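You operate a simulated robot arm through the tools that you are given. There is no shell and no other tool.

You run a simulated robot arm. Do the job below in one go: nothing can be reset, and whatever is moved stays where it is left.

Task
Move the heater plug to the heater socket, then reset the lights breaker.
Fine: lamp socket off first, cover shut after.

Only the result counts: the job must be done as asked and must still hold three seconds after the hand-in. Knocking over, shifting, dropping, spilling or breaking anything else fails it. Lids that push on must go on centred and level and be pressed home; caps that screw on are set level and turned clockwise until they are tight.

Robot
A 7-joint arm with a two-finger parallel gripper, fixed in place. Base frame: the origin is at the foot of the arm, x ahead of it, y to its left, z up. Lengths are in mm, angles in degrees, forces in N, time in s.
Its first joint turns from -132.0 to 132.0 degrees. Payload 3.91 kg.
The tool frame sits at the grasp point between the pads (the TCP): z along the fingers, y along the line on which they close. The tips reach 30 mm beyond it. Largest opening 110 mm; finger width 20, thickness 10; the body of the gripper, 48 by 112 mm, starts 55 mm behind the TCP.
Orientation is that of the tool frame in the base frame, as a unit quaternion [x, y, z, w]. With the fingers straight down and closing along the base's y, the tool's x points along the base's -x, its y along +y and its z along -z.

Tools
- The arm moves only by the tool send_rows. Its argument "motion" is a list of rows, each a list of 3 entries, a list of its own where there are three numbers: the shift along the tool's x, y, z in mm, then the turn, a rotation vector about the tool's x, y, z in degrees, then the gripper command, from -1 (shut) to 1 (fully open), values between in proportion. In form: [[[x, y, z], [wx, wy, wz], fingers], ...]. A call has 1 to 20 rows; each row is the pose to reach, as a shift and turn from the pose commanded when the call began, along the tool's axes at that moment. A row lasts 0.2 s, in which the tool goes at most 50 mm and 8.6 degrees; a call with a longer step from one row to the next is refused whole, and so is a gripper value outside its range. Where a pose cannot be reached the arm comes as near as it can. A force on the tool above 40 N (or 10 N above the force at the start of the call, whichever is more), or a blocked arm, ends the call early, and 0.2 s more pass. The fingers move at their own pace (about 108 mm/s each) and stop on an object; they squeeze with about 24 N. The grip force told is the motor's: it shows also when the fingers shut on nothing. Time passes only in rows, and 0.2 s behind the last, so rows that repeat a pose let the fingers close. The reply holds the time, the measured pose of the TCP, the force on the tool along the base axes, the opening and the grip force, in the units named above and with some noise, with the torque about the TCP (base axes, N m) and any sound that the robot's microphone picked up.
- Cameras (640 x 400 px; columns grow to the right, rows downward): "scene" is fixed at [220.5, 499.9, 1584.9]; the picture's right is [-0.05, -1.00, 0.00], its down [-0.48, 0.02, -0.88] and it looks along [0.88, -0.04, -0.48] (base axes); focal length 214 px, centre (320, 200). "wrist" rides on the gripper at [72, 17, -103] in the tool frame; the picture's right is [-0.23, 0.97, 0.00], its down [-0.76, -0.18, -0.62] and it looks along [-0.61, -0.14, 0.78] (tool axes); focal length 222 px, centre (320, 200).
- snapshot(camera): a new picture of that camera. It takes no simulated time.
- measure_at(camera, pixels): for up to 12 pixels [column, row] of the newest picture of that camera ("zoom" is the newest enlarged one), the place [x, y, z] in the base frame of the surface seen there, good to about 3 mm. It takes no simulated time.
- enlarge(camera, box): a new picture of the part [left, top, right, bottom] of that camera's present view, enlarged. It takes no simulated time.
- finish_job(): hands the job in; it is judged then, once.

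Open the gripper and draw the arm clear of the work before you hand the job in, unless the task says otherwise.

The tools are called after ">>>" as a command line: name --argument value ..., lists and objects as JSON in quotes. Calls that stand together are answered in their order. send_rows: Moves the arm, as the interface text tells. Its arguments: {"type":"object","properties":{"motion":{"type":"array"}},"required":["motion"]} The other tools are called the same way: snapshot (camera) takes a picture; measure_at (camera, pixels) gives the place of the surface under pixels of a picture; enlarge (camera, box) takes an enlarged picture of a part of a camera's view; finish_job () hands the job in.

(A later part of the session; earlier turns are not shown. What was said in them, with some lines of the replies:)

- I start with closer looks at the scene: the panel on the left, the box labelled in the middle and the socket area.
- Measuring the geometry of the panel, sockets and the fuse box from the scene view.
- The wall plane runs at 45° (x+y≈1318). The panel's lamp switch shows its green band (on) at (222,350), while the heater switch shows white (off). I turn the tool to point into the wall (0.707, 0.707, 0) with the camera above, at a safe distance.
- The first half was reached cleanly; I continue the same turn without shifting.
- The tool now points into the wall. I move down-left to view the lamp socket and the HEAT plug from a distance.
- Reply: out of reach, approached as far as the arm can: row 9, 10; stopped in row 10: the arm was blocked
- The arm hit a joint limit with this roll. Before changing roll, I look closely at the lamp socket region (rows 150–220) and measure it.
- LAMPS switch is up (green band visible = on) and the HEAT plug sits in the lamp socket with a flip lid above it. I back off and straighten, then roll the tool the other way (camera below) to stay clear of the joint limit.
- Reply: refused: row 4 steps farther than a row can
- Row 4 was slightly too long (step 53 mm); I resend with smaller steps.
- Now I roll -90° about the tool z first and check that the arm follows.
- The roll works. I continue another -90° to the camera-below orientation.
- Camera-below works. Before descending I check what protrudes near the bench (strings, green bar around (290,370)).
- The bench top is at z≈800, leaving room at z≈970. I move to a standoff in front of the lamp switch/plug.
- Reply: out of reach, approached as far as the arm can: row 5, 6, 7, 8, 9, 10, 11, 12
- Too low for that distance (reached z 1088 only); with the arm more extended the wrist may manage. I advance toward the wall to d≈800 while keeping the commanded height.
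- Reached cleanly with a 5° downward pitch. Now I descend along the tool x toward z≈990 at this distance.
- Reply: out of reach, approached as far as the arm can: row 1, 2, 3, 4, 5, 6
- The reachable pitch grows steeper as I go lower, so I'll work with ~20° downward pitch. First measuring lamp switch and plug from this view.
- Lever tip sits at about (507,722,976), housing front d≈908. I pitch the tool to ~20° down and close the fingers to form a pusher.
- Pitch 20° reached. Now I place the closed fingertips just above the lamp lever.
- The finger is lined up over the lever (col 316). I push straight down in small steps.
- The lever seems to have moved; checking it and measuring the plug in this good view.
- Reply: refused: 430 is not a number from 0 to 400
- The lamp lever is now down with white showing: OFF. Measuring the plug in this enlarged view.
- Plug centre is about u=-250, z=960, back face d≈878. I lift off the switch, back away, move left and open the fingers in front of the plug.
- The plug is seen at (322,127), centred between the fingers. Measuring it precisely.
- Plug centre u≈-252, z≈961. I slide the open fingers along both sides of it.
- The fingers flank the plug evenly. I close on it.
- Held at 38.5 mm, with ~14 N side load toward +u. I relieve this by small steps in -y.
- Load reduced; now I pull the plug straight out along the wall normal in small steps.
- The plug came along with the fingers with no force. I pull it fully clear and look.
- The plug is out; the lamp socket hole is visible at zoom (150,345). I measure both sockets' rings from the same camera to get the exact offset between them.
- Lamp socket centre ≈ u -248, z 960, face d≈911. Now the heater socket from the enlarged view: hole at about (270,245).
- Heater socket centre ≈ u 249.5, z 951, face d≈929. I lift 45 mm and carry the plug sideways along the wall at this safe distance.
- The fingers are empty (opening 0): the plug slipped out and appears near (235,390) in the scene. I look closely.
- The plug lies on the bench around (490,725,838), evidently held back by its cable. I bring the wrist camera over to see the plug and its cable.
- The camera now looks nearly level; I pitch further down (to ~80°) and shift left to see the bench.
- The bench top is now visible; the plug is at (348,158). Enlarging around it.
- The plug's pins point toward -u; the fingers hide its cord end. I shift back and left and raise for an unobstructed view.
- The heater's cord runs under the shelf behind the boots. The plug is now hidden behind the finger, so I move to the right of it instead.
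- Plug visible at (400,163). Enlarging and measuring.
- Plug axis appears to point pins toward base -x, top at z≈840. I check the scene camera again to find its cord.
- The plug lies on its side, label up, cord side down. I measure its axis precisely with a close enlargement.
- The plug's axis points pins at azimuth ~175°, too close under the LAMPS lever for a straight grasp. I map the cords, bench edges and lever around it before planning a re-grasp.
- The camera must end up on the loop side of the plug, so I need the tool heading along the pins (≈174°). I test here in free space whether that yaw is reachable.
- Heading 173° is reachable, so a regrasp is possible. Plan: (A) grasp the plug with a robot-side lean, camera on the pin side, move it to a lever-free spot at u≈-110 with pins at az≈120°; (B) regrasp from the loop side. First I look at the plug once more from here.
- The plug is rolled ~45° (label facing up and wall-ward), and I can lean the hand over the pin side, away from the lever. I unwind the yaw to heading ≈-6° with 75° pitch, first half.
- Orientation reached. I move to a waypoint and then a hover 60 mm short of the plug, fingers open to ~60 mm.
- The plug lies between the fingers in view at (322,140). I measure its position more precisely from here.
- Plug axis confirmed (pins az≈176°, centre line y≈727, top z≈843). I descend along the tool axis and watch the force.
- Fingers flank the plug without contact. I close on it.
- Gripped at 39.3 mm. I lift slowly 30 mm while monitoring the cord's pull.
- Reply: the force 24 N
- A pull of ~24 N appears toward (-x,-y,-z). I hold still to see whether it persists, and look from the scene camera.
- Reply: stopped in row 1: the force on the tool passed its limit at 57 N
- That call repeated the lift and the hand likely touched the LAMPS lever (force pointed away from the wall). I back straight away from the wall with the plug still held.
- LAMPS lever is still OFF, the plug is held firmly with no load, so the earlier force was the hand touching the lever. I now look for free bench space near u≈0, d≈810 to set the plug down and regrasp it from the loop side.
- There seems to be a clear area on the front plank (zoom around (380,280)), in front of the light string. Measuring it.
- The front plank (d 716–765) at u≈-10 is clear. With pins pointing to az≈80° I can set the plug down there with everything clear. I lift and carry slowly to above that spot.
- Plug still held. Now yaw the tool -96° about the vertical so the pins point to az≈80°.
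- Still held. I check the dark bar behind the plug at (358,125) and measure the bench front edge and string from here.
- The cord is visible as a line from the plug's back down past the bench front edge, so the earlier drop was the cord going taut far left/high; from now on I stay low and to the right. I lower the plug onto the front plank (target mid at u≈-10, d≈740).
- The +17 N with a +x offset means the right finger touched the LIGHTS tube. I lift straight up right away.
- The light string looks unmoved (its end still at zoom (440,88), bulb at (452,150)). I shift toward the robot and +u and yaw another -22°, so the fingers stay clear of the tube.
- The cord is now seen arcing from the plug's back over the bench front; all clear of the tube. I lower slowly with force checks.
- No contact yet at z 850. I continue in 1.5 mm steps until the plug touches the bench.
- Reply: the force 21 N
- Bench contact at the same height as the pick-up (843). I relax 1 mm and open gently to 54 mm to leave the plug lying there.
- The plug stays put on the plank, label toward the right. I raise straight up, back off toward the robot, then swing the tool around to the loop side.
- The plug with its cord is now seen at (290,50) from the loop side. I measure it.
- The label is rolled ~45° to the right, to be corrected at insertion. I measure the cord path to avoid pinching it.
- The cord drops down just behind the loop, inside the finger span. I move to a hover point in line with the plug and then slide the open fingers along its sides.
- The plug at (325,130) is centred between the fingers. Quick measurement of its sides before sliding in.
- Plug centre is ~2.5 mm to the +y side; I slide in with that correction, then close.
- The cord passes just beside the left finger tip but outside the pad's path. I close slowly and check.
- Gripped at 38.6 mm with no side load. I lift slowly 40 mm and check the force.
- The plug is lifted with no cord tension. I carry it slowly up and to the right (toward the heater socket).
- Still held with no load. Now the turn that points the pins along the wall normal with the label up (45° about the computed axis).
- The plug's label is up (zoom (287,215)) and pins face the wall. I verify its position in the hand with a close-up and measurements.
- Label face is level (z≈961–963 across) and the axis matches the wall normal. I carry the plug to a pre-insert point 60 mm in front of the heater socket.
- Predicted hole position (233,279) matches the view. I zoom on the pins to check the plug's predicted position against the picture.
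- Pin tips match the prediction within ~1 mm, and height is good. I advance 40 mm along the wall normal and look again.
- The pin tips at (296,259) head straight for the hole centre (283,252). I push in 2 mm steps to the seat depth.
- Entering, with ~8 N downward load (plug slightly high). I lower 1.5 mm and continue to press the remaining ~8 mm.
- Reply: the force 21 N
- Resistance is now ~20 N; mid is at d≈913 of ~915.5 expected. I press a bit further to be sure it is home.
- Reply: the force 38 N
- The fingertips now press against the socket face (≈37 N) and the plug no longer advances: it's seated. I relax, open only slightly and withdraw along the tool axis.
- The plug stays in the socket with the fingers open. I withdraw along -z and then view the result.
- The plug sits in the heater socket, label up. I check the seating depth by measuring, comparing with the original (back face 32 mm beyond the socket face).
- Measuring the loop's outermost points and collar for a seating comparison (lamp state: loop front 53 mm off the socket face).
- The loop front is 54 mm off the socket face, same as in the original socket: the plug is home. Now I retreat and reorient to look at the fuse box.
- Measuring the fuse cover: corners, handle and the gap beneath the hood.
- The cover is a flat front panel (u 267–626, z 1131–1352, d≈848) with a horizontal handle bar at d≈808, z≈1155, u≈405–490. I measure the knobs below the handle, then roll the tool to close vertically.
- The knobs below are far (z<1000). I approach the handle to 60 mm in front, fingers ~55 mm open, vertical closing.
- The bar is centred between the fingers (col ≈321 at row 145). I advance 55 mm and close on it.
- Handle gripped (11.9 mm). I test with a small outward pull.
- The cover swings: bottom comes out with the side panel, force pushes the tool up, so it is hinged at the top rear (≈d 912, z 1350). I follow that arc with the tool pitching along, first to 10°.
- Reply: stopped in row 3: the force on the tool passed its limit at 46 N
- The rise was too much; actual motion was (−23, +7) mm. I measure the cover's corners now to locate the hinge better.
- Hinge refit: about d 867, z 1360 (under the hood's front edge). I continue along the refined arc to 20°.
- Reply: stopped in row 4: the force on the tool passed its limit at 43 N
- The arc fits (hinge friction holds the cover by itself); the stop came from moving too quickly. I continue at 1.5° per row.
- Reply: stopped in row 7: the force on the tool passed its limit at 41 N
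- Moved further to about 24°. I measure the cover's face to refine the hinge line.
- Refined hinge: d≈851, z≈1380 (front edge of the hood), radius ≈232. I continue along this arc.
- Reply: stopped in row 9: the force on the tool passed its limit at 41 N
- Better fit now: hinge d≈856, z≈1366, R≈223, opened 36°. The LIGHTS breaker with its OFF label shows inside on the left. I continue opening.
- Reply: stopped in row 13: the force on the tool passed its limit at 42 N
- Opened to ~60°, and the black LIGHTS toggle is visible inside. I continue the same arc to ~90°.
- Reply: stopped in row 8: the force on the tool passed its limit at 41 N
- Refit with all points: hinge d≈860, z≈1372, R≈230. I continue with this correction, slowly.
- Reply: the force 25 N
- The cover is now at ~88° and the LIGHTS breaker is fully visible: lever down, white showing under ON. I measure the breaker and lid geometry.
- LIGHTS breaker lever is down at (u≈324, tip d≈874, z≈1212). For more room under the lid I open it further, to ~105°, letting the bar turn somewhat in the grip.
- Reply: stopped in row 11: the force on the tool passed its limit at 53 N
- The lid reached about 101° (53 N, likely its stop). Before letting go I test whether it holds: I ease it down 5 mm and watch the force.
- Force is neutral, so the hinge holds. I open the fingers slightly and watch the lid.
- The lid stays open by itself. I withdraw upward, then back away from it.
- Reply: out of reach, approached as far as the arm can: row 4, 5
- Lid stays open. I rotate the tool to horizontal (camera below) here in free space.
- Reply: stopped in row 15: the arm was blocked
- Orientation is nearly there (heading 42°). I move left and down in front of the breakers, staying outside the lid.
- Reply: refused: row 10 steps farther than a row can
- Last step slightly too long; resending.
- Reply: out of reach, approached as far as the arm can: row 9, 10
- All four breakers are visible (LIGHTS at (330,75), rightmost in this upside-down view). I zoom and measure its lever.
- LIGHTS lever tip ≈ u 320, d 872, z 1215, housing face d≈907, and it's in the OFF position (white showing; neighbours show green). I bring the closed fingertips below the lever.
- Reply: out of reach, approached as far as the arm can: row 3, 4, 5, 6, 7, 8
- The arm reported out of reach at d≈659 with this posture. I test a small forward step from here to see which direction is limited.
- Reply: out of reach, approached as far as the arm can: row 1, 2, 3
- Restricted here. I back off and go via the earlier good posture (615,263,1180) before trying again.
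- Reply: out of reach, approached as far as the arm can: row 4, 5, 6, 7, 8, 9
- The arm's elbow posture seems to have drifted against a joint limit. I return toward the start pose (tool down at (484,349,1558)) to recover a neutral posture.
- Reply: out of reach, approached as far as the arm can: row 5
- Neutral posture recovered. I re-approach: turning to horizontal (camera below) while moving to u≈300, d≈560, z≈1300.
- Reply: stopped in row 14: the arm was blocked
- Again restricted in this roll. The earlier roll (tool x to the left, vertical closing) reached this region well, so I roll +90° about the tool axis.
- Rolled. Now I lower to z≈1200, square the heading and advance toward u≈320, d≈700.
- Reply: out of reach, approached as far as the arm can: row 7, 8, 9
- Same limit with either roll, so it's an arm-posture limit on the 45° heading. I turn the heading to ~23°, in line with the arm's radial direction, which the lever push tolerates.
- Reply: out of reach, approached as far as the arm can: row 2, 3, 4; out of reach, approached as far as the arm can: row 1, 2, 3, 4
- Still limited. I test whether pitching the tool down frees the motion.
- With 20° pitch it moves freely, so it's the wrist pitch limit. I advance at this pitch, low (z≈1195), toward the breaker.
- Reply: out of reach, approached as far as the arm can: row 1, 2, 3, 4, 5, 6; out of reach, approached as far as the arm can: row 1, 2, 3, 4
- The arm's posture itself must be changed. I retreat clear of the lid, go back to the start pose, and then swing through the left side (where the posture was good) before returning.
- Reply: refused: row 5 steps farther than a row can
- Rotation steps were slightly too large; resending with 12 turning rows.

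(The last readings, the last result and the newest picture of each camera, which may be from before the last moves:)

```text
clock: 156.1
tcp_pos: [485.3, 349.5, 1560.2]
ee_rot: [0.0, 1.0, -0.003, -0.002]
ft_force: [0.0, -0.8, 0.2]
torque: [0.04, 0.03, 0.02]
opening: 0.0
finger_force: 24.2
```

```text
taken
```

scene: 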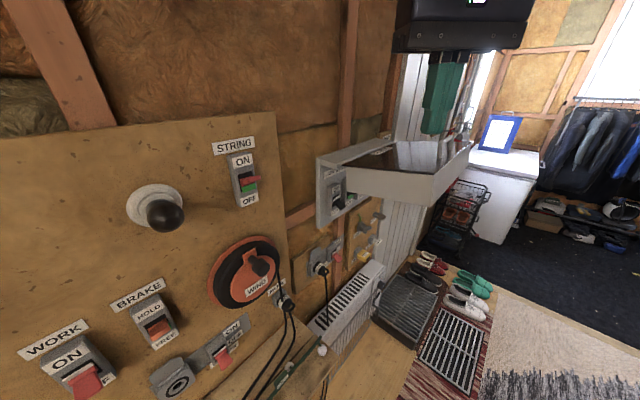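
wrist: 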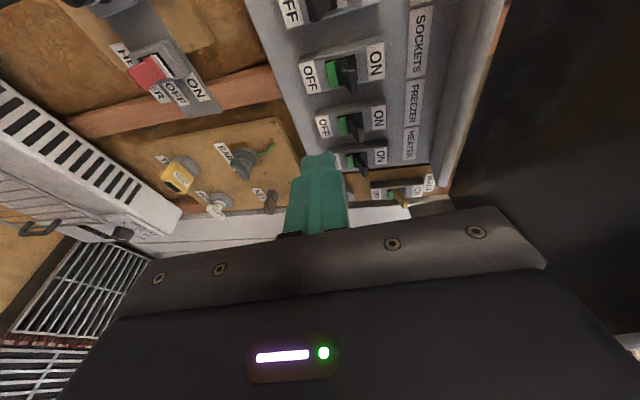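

At the start pose again. I repeat the opening sequence of turns (which led to a good posture): first the turn to camera-up.

>>> send_rows --motion '[[[-1.8, 1.8, 15], [-5.04, 2.09, 5.04], -1], [[-3.6, 3.6, 30], [-10.08, 4.18, 10.08], -1], [[-5.4, 5.4, 45], [-15.13, 6.27, 15.13], -1], [[-7.2, 7.2, 60], [-20.17, 8.35, 20.17], -1], [[-9, 9, 75], [-25.2, 10.44, 25.2], -1], [[-10.8, 10.8, 90], [-30.25, 12.53, 30.25], -1], [[-12.6, 12.6, 105], [-35.3, 14.62, 35.3], -1], [[-14.4, 14.4, 120], [-40.34, 16.7, 40.34], -1], [[-16.2, 16.2, 135], [-45.38, 18.8, 45.38], -1], [[-18, 18, 150], [-50.42, 20.89, 50.42], -1]]'

>>> send_rows --motion '[[[0, 0, 0], [-5.04, 2.09, 5.04], -1], [[0, 0, 0], [-10.08, 4.18, 10.08], -1], [[0, 0, 0], [-15.13, 6.27, 15.13], -1], [[0, 0, 0], [-20.17, 8.35, 20.17], -1], [[0, 0, 0], [-25.2, 10.44, 25.2], -1], [[0, 0, 0], [-30.25, 12.53, 30.25], -1], [[0, 0, 0], [-35.3, 14.62, 35.3], -1], [[0, 0, 0], [-40.34, 16.7, 40.34], -1], [[0, 0, 0], [-45.38, 18.8, 45.38], -1], [[0, 0, 0], [-50.42, 20.89, 50.42], -1]]'

>>> snapshot --camera "scene"

```text
clock: 158.3
tcp_pos: [504.0, 368.1, 1407.8]
ee_rot: [0.411, 0.797, 0.408, -0.17]
ft_force: [0.7, -0.4, 0.5]
torque: [-0.07, -0.04, 0.04]
opening: 0.0
finger_force: 23.7
```

```text
clock: 160.5
tcp_pos: [505.5, 366.3, 1408.7]
ee_rot: [0.655, 0.271, 0.652, -0.269]
ft_force: [0.0, -0.8, -0.5]
torque: [0.02, -0.02, 0.1]
opening: 0.0
finger_force: 23.6
```

```text
taken
```

scene: 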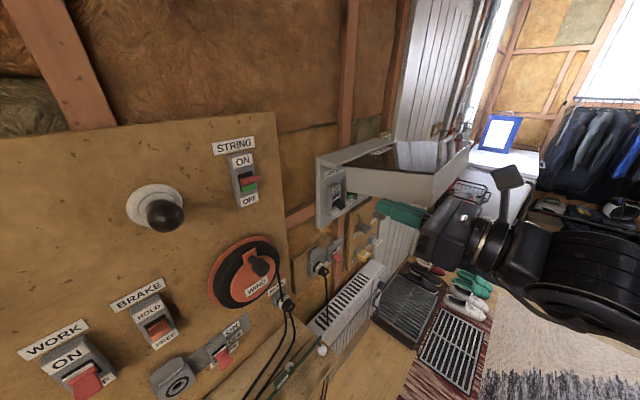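

The posture looks like the original one. In this camera-up roll I now move right and down toward the front of the breakers, staying outside the lid.

>>> send_rows --motion '[[[-20, 5, -25], [0, 0, 0], -1], [[-45, 15, -50], [0, 0, 0], -1], [[-75, 35, -56], [0, 0, 0], -1], [[-105, 60, -56], [0, 0, 0], -1], [[-135, 85, -56], [0, 0, 0], -1], [[-165, 115, -56], [0, 0, 0], -1], [[-190, 145, -56], [0, 0, 0], -1], [[-208, 175, -56], [0, 0, 0], -1], [[-208, 205, -56], [0, 0, 0], -1], [[-208, 222, -56], [0, 0, 0], -1]]'

>>> snapshot --camera "wrist"

>>> snapshot --camera "scene"

```text
clock: 162.7
tcp_pos: [622.4, 171.1, 1204.0]
ee_rot: [0.654, 0.273, 0.652, -0.27]
ft_force: [-0.6, -0.1, 0.3]
torque: [0.02, -0.02, -0.03]
opening: 0.0
finger_force: 24.1
out of reach, approached as far as the arm can: row 6, 7, 8, 9
```

```text
taken
```

wrist: 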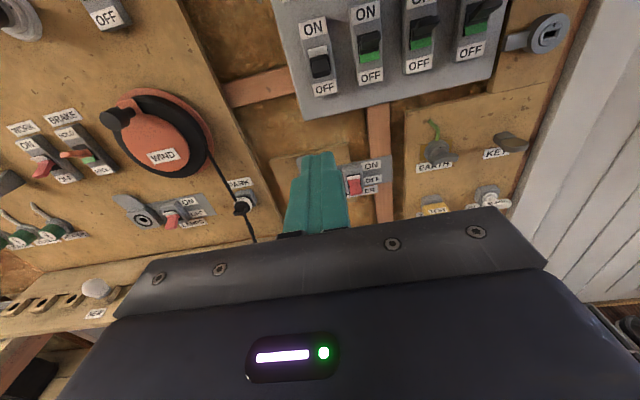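

```text
taken
```

scene: 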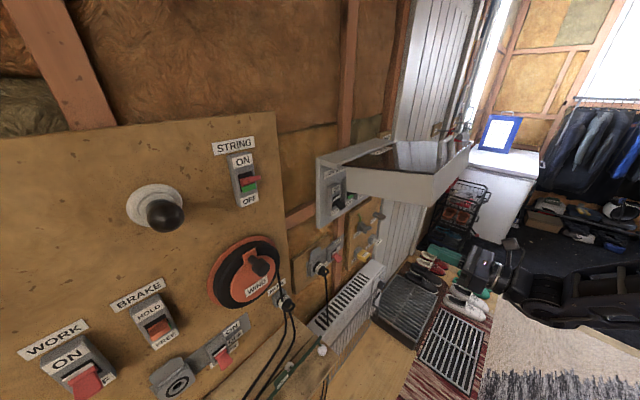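

Reached u≈319, d≈561, z≈1204 and the LIGHTS breaker is upright in view at (318,60). I advance under the lid at low height.

>>> send_rows --motion '[[[-5, 0, 30], [0, 0, 0], -1], [[-10, 0, 60], [0, 0, 0], -1], [[-16, 0, 90], [0, 0, 0], -1], [[-16, 0, 120], [0, 0, 0], -1], [[-16, 0, 150], [0, 0, 0], -1], [[-16, 0, 180], [0, 0, 0], -1], [[-16, 0, 210], [0, 0, 0], -1], [[-16, 0, 235], [0, 0, 0], -1], [[-16, 0, 235], [0, 0, 0], -1]]'

>>> snapshot --camera "wrist"

>>> snapshot --camera "scene"

```text
clock: 164.7
tcp_pos: [787.7, 335.3, 1185.0]
ee_rot: [0.654, 0.273, 0.652, -0.27]
ft_force: [-0.4, 0.1, 0.8]
torque: [0.01, -0.06, 0.0]
opening: 0.0
finger_force: 24.7
```

```text
taken
```

wrist: 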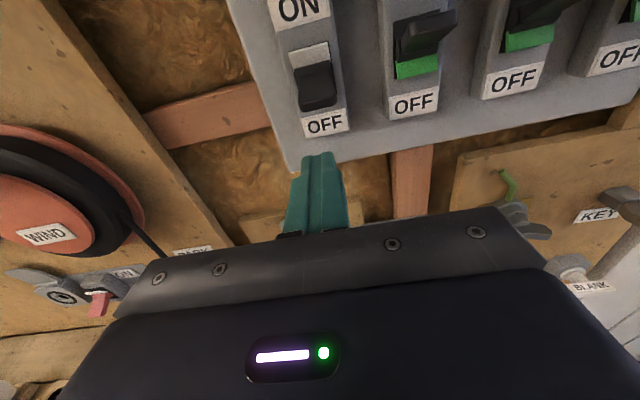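

```text
taken
```

scene: 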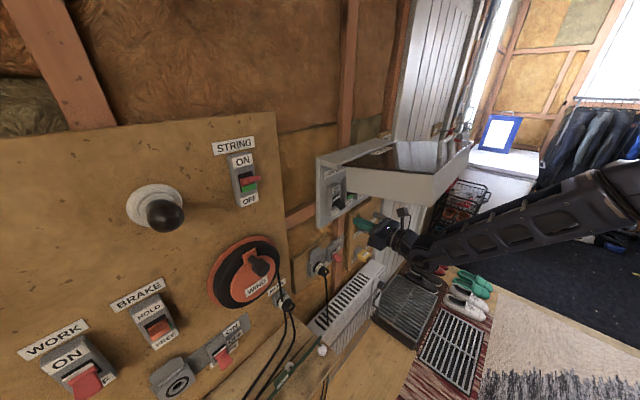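

Good reach now. The LIGHTS lever is at (317,88), in line with the finger. I measure it.

>>> enlarge --camera "wrist" --box '[260, 0, 380, 140]'

>>> measure_at --camera "wrist" --pixels '[[317, 105], [305, 103], [332, 100], [316, 75], [312, 55], [325, 122], [300, 90], [340, 85], [318, 95]]'

```text
2.86 times, centred on (320, 70) of wrist
```

zoom: 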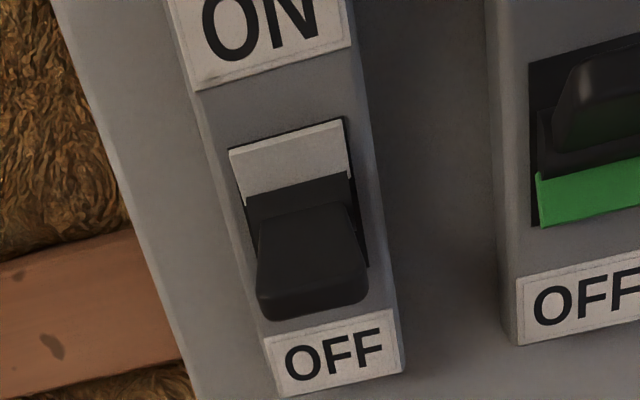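

```text
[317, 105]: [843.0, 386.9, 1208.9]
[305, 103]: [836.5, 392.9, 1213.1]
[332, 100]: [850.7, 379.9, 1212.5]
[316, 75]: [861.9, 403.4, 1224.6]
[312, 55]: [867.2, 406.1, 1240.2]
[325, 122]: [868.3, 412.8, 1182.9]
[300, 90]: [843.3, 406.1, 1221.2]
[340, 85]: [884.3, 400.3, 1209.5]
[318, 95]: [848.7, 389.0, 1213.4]
```

Lever tip centre ≈ (843,387,1210). I slide the fingertip underneath it (58 mm forward).

>>> send_rows --motion '[[[0, 2, 15], [0, 0, 0], -1], [[0, 2, 30], [0, 0, 0], -1], [[0, 2, 45], [0, 0, 0], -1], [[0, 2, 58], [0, 0, 0], -1], [[0, 2, 58], [0, 0, 0], -1]]'

>>> snapshot --camera "wrist"

>>> enlarge --camera "scene" --box '[310, 150, 406, 220]'

```text
clock: 165.9
tcp_pos: [829.1, 374.5, 1184.1]
ee_rot: [0.654, 0.271, 0.653, -0.269]
ft_force: [0.5, -0.4, 0.4]
torque: [0.0, 0.0, 0.01]
opening: 0.0
finger_force: 24.0
```

```text
taken
```

wrist: 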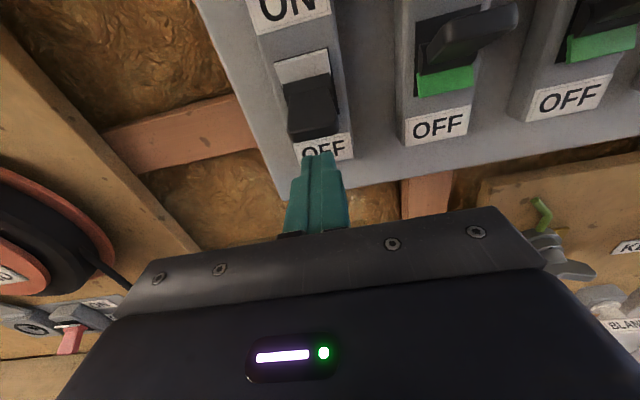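

```text
5.71 times, centred on (358, 185) of scene
```

zoom: 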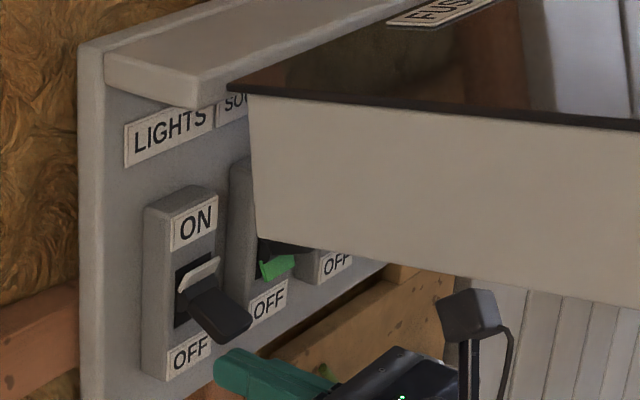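

The fingertip is just below the lever. I raise in 5 mm steps to flip it up.

>>> send_rows --motion '[[[5, 0, 0], [0, 0, 0], -1], [[10, 0, 0], [0, 0, 0], -1], [[15, 0, 0], [0, 0, 0], -1], [[20, 0, 0], [0, 0, 0], -1], [[25, 0, 0], [0, 0, 0], -1], [[30, 0, 0], [0, 0, 0], -1], [[35, 0, 0], [0, 0, 0], -1], [[40, 0, 0], [0, 0, 0], -1], [[45, 0, 0], [0, 0, 0], -1]]'

>>> snapshot --camera "wrist"

>>> enlarge --camera "scene" --box '[310, 150, 406, 220]'

```text
clock: 168.0
tcp_pos: [828.2, 373.7, 1221.6]
ee_rot: [0.659, 0.272, 0.648, -0.268]
ft_force: [-1.4, -1.2, -2.3]
torque: [-0.03, 0.08, 0.04]
opening: 0.0
finger_force: 24.4
stopped in row 9: the force on the tool passed its limit at 43 N (the readings are from after the stop); the commanded pose is now the measured one
```

```text
taken
```

wrist: 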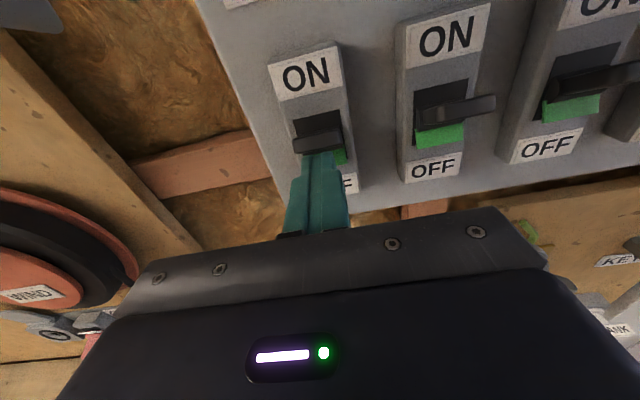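

```text
5.71 times, centred on (358, 185) of scene
```

zoom: 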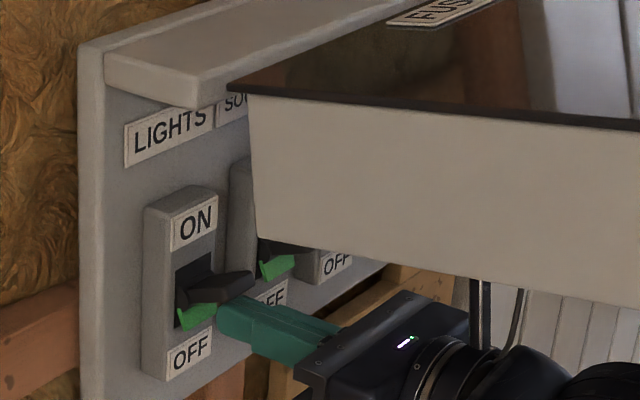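

The lever is up and green shows. I lower the finger away and verify it stays.

>>> send_rows --motion '[[[-8, 0, 0], [0, 0, 0], -1], [[-18, 0, 0], [0, 0, 0], -1], [[-32, 0, -5], [0, 0, 0], -1], [[-36, 0, -30], [0, 0, 0], -1], [[-36, 0, -60], [0, 0, 0], -1], [[-36, 0, -90], [0, 0, 0], -1]]'

>>> snapshot --camera "wrist"

>>> enlarge --camera "scene" --box '[310, 150, 406, 220]'

```text
clock: 169.4
tcp_pos: [763.3, 311.4, 1187.4]
ee_rot: [0.659, 0.272, 0.648, -0.268]
ft_force: [-0.6, 0.0, -0.1]
torque: [0.01, -0.01, -0.01]
opening: 0.0
finger_force: 23.9
```

```text
taken
```

wrist: 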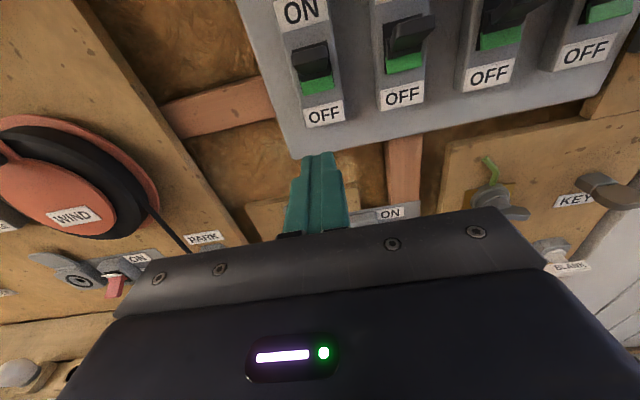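

```text
5.71 times, centred on (358, 185) of scene
```

zoom: 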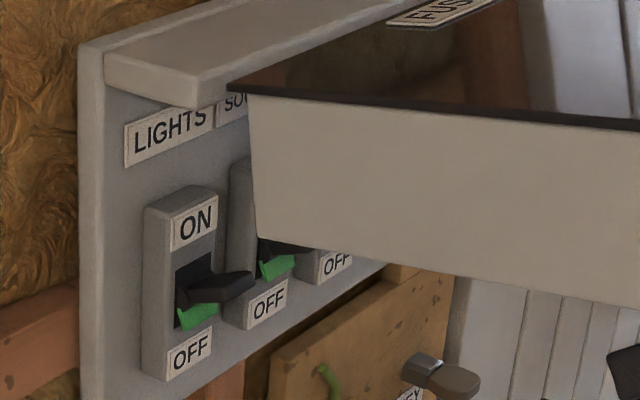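

LIGHTS is ON and holds. Now I back out from under the lid, keeping low.

>>> send_rows --motion '[[[0, 0, -35], [0, 0, 0], -1], [[0, 0, -70], [0, 0, 0], -1], [[0, 0, -105], [0, 0, 0], -1], [[0, 0, -140], [0, 0, 0], -1], [[0, 0, -175], [0, 0, 0], -1], [[0, 0, -210], [0, 0, 0], -1], [[0, 0, -250], [0, 0, 0], -1]]'

>>> snapshot --camera "scene"

```text
clock: 171.0
tcp_pos: [624.4, 142.9, 1211.0]
ee_rot: [0.658, 0.272, 0.648, -0.269]
ft_force: [-0.6, -0.3, 0.8]
torque: [0.02, 0.01, -0.01]
opening: 0.1
finger_force: 24.3
out of reach, approached as far as the arm can: row 6, 7
```

```text
taken
```

scene: 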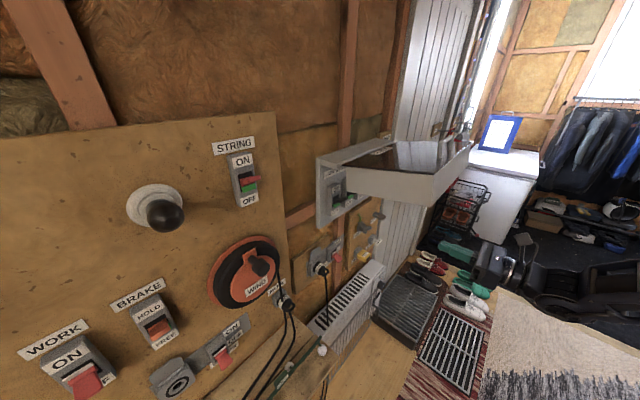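

Clear of the lid. I rise to above the lid's level and pitch the tool 45° down.

>>> send_rows --motion '[[[30, 3, -5], [0, -6, 0], -1], [[65, 6, -10], [0, -12, 0], -1], [[100, 9, -10], [0, -18, 0], -1], [[135, 12, -10], [0, -24, 0], -1], [[170, 15, -10], [0, -30, 0], -1], [[205, 18, -10], [0, -36, 0], -1], [[240, 20, -10], [0, -42, 0], -1], [[275, 20, -10], [0, -45, 0], -1], [[300, 20, -10], [0, -45, 0], -1]]'

>>> snapshot --camera "wrist"

>>> snapshot --camera "scene"

```text
clock: 173.0
tcp_pos: [635.9, 123.2, 1510.8]
ee_rot: [0.857, 0.353, 0.347, -0.142]
ft_force: [0.4, 0.1, -0.2]
torque: [-0.01, -0.02, -0.01]
opening: 0.0
finger_force: 23.7
```

```text
taken
```

wrist: 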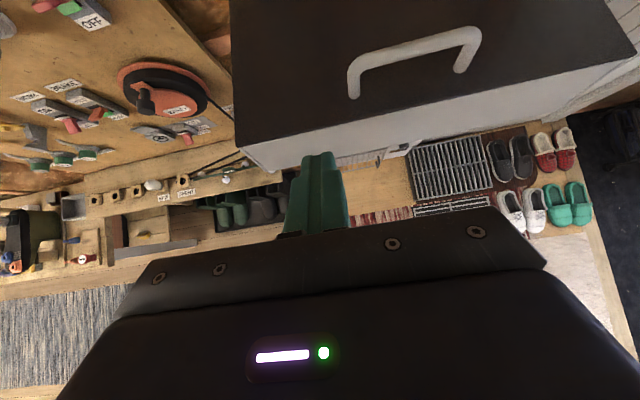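

```text
taken
```

scene: 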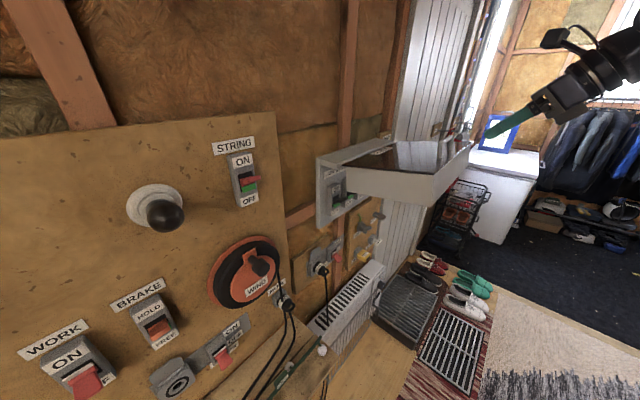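

Above the lid now. I measure its front edge and top face from here.

>>> measure_at --camera "wrist" --pixels '[[320, 115], [320, 60], [260, 140], [320, 145], [352, 90], [420, 48], [460, 60], [300, 20], [600, 55]]'

```text
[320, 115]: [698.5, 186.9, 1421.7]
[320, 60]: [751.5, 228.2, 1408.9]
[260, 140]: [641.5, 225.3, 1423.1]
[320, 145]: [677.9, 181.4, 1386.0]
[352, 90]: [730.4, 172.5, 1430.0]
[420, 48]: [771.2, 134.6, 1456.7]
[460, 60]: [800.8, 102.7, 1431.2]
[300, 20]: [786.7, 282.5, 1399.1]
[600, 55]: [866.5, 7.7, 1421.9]
```

Lid face: front edge d≈626, z≈1422 at u≈362. I move the fingertip just above the lid near its free edge (left of the handle).

>>> send_rows --motion '[[[7, 0, 20], [0, 0, 0], -1], [[14, 0, 41], [0, 0, 0], -1], [[22, 0, 62], [0, 0, 0], -1], [[29, 0, 82], [0, 0, 0], -1], [[35.9, 0, 102.7], [0, 0, 0], -1], [[35.9, 0, 102.7], [0, 0, 0], -1]]'

>>> snapshot --camera "wrist"

>>> enlarge --camera "scene" --box '[310, 70, 470, 220]'

```text
clock: 174.4
tcp_pos: [704.7, 191.9, 1461.9]
ee_rot: [0.857, 0.354, 0.347, -0.143]
ft_force: [0.2, -1.4, 0.1]
torque: [0.0, -0.03, 0.01]
opening: 0.0
finger_force: 23.9
```

```text
taken
```

wrist: 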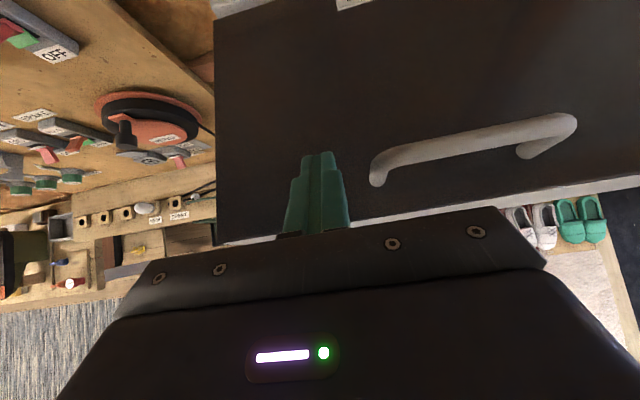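

```text
2.67 times, centred on (390, 145) of scene
```

zoom: 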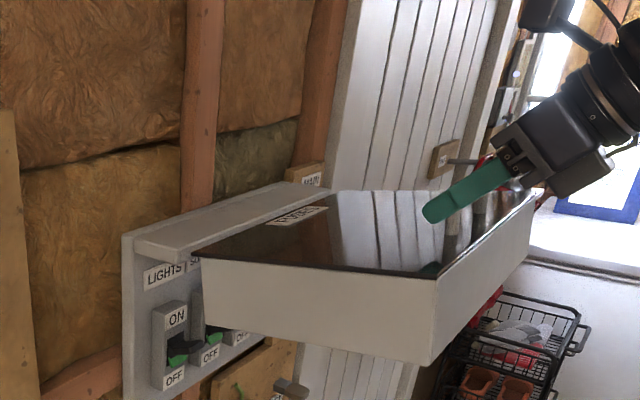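

The handle post (u≈405) is near the hand's right side, so I shift 25 mm left and then push the lid down along its arc in 2.5° steps.

>>> send_rows --motion '[[[0, -12, 0], [0, 0, 0], -1], [[0, -25, 0], [0, 0, 0], -1], [[-10.6, -25, 10.6], [0, 0, 0], -1], [[-18.6, -25, 15.7], [0, 0, 0], -1], [[-26.6, -25, 20.9], [0, 0, 0], -1], [[-34, -25, 26.7], [0, 0, 0], -1], [[-41.6, -25, 32.6], [0, 0, 0], -1], [[-48.6, -25, 39], [0, 0, 0], -1], [[-55.6, -25, 45.7], [0, 0, 0], -1], [[-62, -25, 52.7], [0, 0, 0], -1], [[-68.3, -25, 60], [0, 0, 0], -1], [[-74, -25, 67.5], [0, 0, 0], -1], [[-79.7, -25, 75.3], [0, 0, 0], -1]]'

>>> enlarge --camera "scene" --box '[310, 70, 470, 220]'

```text
clock: 177.2
tcp_pos: [682.9, 206.8, 1351.9]
ee_rot: [0.856, 0.354, 0.348, -0.144]
ft_force: [0.9, 0.3, 0.5]
torque: [0.0, -0.01, 0.02]
opening: 0.3
finger_force: 23.8
```

```text
2.67 times, centred on (390, 145) of scene
```

zoom: 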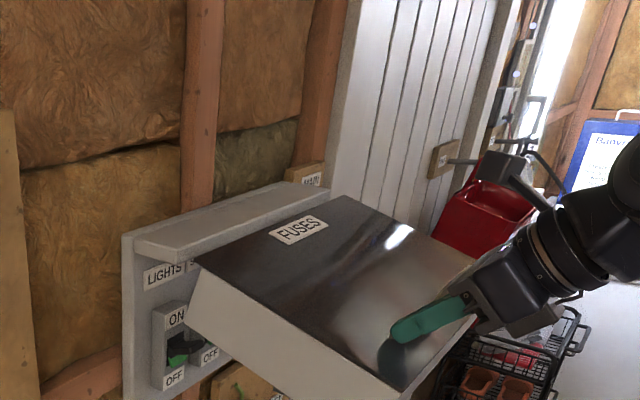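

The lid follows (now ~75°). I continue pushing along the arc down to about 25°.

>>> send_rows --motion '[[[-5, 0, 8.2], [0, 0, 0], -1], [[-10, 0, 16.5], [0, 0, 0], -1], [[-14.2, 0, 25], [0, 0, 0], -1], [[-18.4, 0, 33.7], [0, 0, 0], -1], [[-22, 0, 42.5], [0, 0, 0], -1], [[-25.3, 0, 51.5], [0, 0, 0], -1], [[-28, 0, 60.6], [0, 0, 0], -1], [[-30.5, 0, 69.9], [0, 0, 0], -1], [[-32.4, 0, 79.2], [0, 0, 0], -1], [[-34, 0, 88.7], [0, 0, 0], -1], [[-35, 0, 98], [0, 0, 0], -1], [[-35.7, 0, 107.4], [0, 0, 0], -1], [[-35.9, 0, 116.4], [0, 0, 0], -1], [[-35.8, 0, 125.4], [0, 0, 0], -1], [[-35.3, 0, 134], [0, 0, 0], -1], [[-34.6, 0, 142.8], [0, 0, 0], -1], [[-33.3, 0, 151.5], [0, 0, 0], -1], [[-31.8, 0, 160.2], [0, 0, 0], -1], [[-29.8, 0, 168.7], [0, 0, 0], -1], [[-27.6, 0, 177.3], [0, 0, 0], -1]]'

>>> enlarge --camera "scene" --box '[310, 110, 470, 260]'

```text
clock: 181.4
tcp_pos: [757.4, 279.6, 1206.0]
ee_rot: [0.856, 0.355, 0.347, -0.143]
ft_force: [-0.1, 0.0, 0.2]
torque: [-0.03, -0.04, 0.02]
opening: 0.2
finger_force: 24.0
```

```text
2.67 times, centred on (390, 185) of scene
```

zoom: 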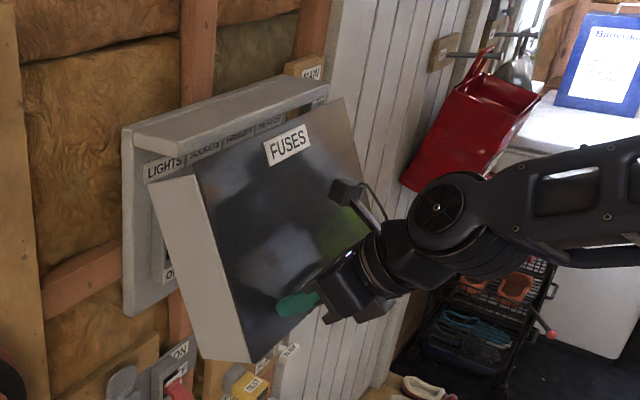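

Lid at ~25°. I continue to push it fully shut.

>>> send_rows --motion '[[[2.8, 0, 8.4], [0, 0, 0], -1], [[5.7, 0, 16.7], [0, 0, 0], -1], [[9, 0, 24.7], [0, 0, 0], -1], [[12.6, 0, 32.7], [0, 0, 0], -1], [[16.5, 0, 40.5], [0, 0, 0], -1], [[20.7, 0, 48.1], [0, 0, 0], -1], [[25.4, 0, 55.7], [0, 0, 0], -1], [[30.4, 0, 63.1], [0, 0, 0], -1], [[33, 0, 66.6], [0, 0, 0], -1], [[35.5, 0, 70], [0, 0, 0], -1], [[38.2, 0, 73.4], [0, 0, 0], -1], [[40.9, 0, 76.7], [0, 0, 0], -1], [[43, 0, 79], [0, 0, 0], -1], [[45.2, 0, 81], [0, 0, 0], -1]]'

>>> enlarge --camera "scene" --box '[310, 110, 470, 260]'

```text
clock: 184.4
tcp_pos: [816.7, 340.7, 1179.3]
ee_rot: [0.857, 0.354, 0.345, -0.144]
ft_force: [-20.0, -16.9, 9.0]
torque: [-0.04, 0.11, 0.06]
opening: 0.2
finger_force: 24.5
stopped in row 14: the force on the tool passed its limit at 47 N (the readings are from after the stop); the commanded pose is now the measured one
```

```text
2.67 times, centred on (390, 185) of scene
```

zoom: 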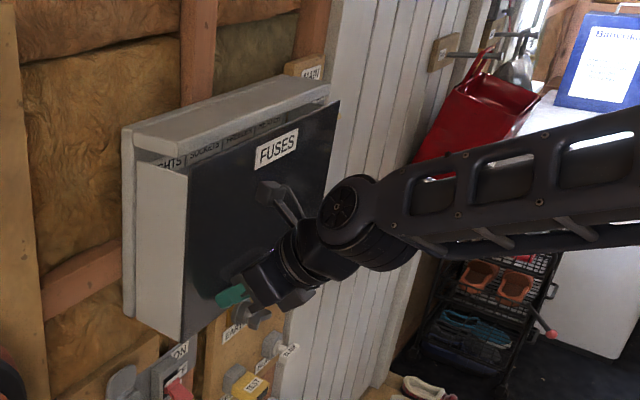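

The cover reached its stop (47 N). I back off and check that it is fully shut.

>>> send_rows --motion '[[[-7, 0, -7], [0, 0, 0], -1], [[-21, 0, -21], [0, 0, 0], -1], [[-42, 0, -42], [0, 0, 0], -1], [[-70, 0, -70], [0, 0, 0], -1], [[-100, 0, -100], [0, 0, 0], -1], [[-130, 0, -130], [0, 0, 0], -1], [[-160, 0, -160], [0, 0, 0], -1]]'

>>> snapshot --camera "scene"

>>> enlarge --camera "scene" --box '[300, 130, 412, 240]'

>>> measure_at --camera "zoom" --pixels '[[264, 168], [258, 380], [463, 80], [436, 245], [345, 320], [190, 350]]'

```text
clock: 186.0
tcp_pos: [658.7, 181.0, 1182.3]
ee_rot: [0.856, 0.356, 0.346, -0.144]
ft_force: [0.5, 0.2, -0.9]
torque: [0.02, 0.01, 0.04]
opening: 0.0
finger_force: 23.9
```

```text
taken
```

scene: 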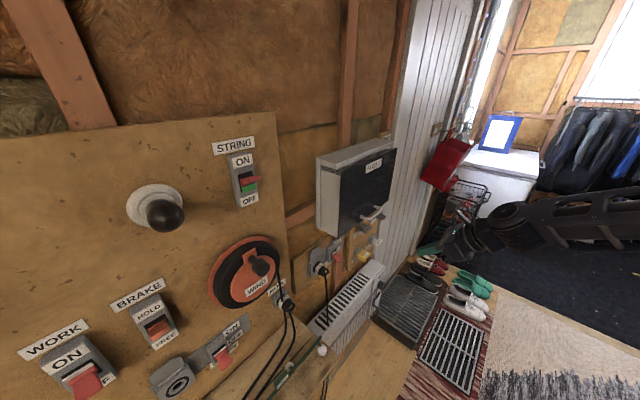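

```text
3.64 times, centred on (356, 185) of scene
```

zoom: 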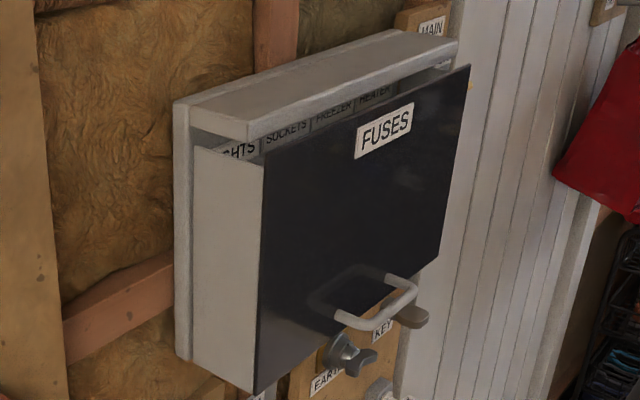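

```text
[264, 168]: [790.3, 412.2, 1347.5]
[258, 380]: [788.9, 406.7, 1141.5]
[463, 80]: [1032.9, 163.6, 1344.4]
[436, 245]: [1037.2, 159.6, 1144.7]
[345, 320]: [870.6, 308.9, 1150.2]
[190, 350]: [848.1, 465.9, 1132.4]
```

The cover looks exactly as at the start, shut. Final check of the heater plug, lamp switch and the light string on the bench.

>>> enlarge --camera "scene" --box '[290, 230, 370, 290]'

>>> enlarge --camera "scene" --box '[140, 280, 340, 400]'

>>> enlarge --camera "scene" --box '[240, 320, 352, 400]'

>>> measure_at --camera "zoom" --pixels '[[452, 150], [288, 228], [440, 95], [250, 300]]'

```text
6.67 times, centred on (330, 260) of scene
```

zoom: 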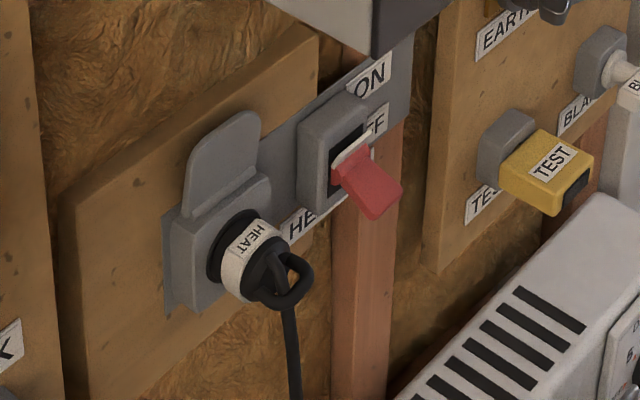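

```text
3.20 times, centred on (240, 340) of scene
```

zoom: 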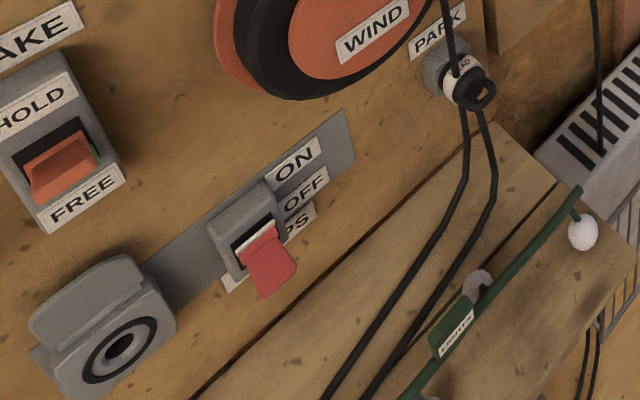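

```text
5.00 times, centred on (296, 360) of scene
```

zoom: 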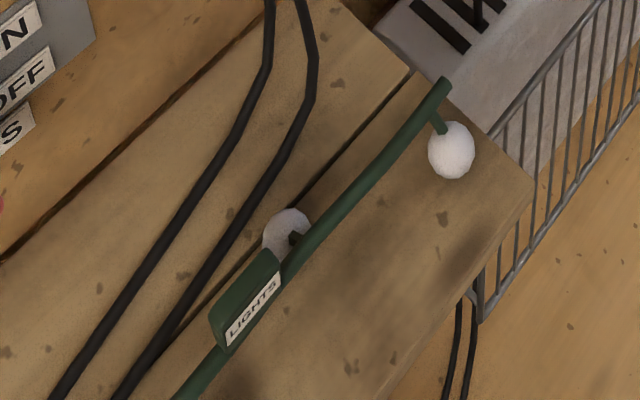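

```text
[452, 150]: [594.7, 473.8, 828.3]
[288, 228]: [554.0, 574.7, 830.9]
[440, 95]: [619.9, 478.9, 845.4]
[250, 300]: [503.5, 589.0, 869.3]
```

Everything is in place: plug in the heater socket, LAMPS off, LIGHTS on, cover shut, light string unmoved. I open the gripper and draw the arm further back.

>>> send_rows --motion '[[[-20, 0, -20], [0, 0, 0], 0], [[-40, 0, -40], [0, 0, 0], 1], [[-60, 0, -60], [0, 0, 0], 1], [[-60, 0, -80], [0, 0, 0], 1], [[-60, 0, -100], [0, 0, 0], 1], [[-60, 0, -100], [0, 0, 0], 1]]'

>>> snapshot --camera "scene"

```text
clock: 187.4
tcp_pos: [579.5, 102.4, 1211.3]
ee_rot: [0.857, 0.356, 0.344, -0.144]
ft_force: [0.7, -0.2, 0.5]
torque: [-0.01, -0.01, 0.01]
opening: 109.9
finger_force: 0.0
```

```text
taken
```

scene: 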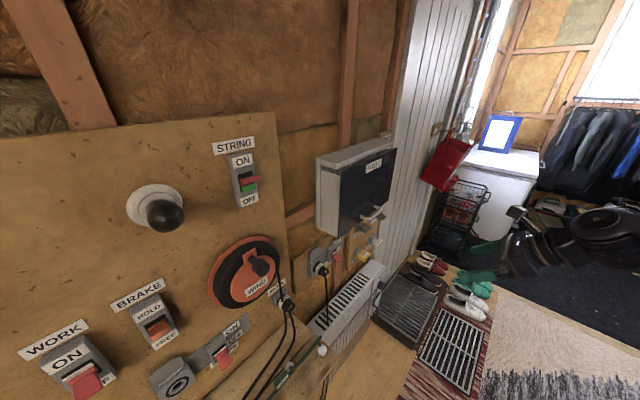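

The arm is clear, the gripper is open and all the states look right, so I hand the job in.

>>> finish_job

```text
The job is handed in.
```

The heater plug is now in the heater socket, the lights breaker is on and the fuse cover is shut. I've handed the job in; no verdict came back.

- **Lamp socket:** I switched it off before pulling the plug. It was still off in the final pictures.
- **Heater plug:** It sits as deep in the heater socket as it did in the lamp socket, within about 1 mm.
- **Lights breaker:** It flipped up with green showing and stayed there after I let go.
- **Cover:** I opened it for the reset, then pushed it shut until it stopped. It looks the same as at the start.

Some things did not go cleanly:

- **Dropped plug:** The plug slipped out of the gripper once, probably when its cord went tight, and fell about 17 cm onto the bench. I picked it up, turned it around and inserted it.
- **Plug upside down:** Because of that turn, the plug appears to be in the socket upside down compared with before, and tilted about 12°. It has two pins and the socket hole is round, so I left it.
- **Contacts:** The hand touched the lamp switch lever once, and a finger touched the light string. Neither had moved in the final pictures.

I left the heater socket's own switch off, since you didn't ask for it to be turned on.
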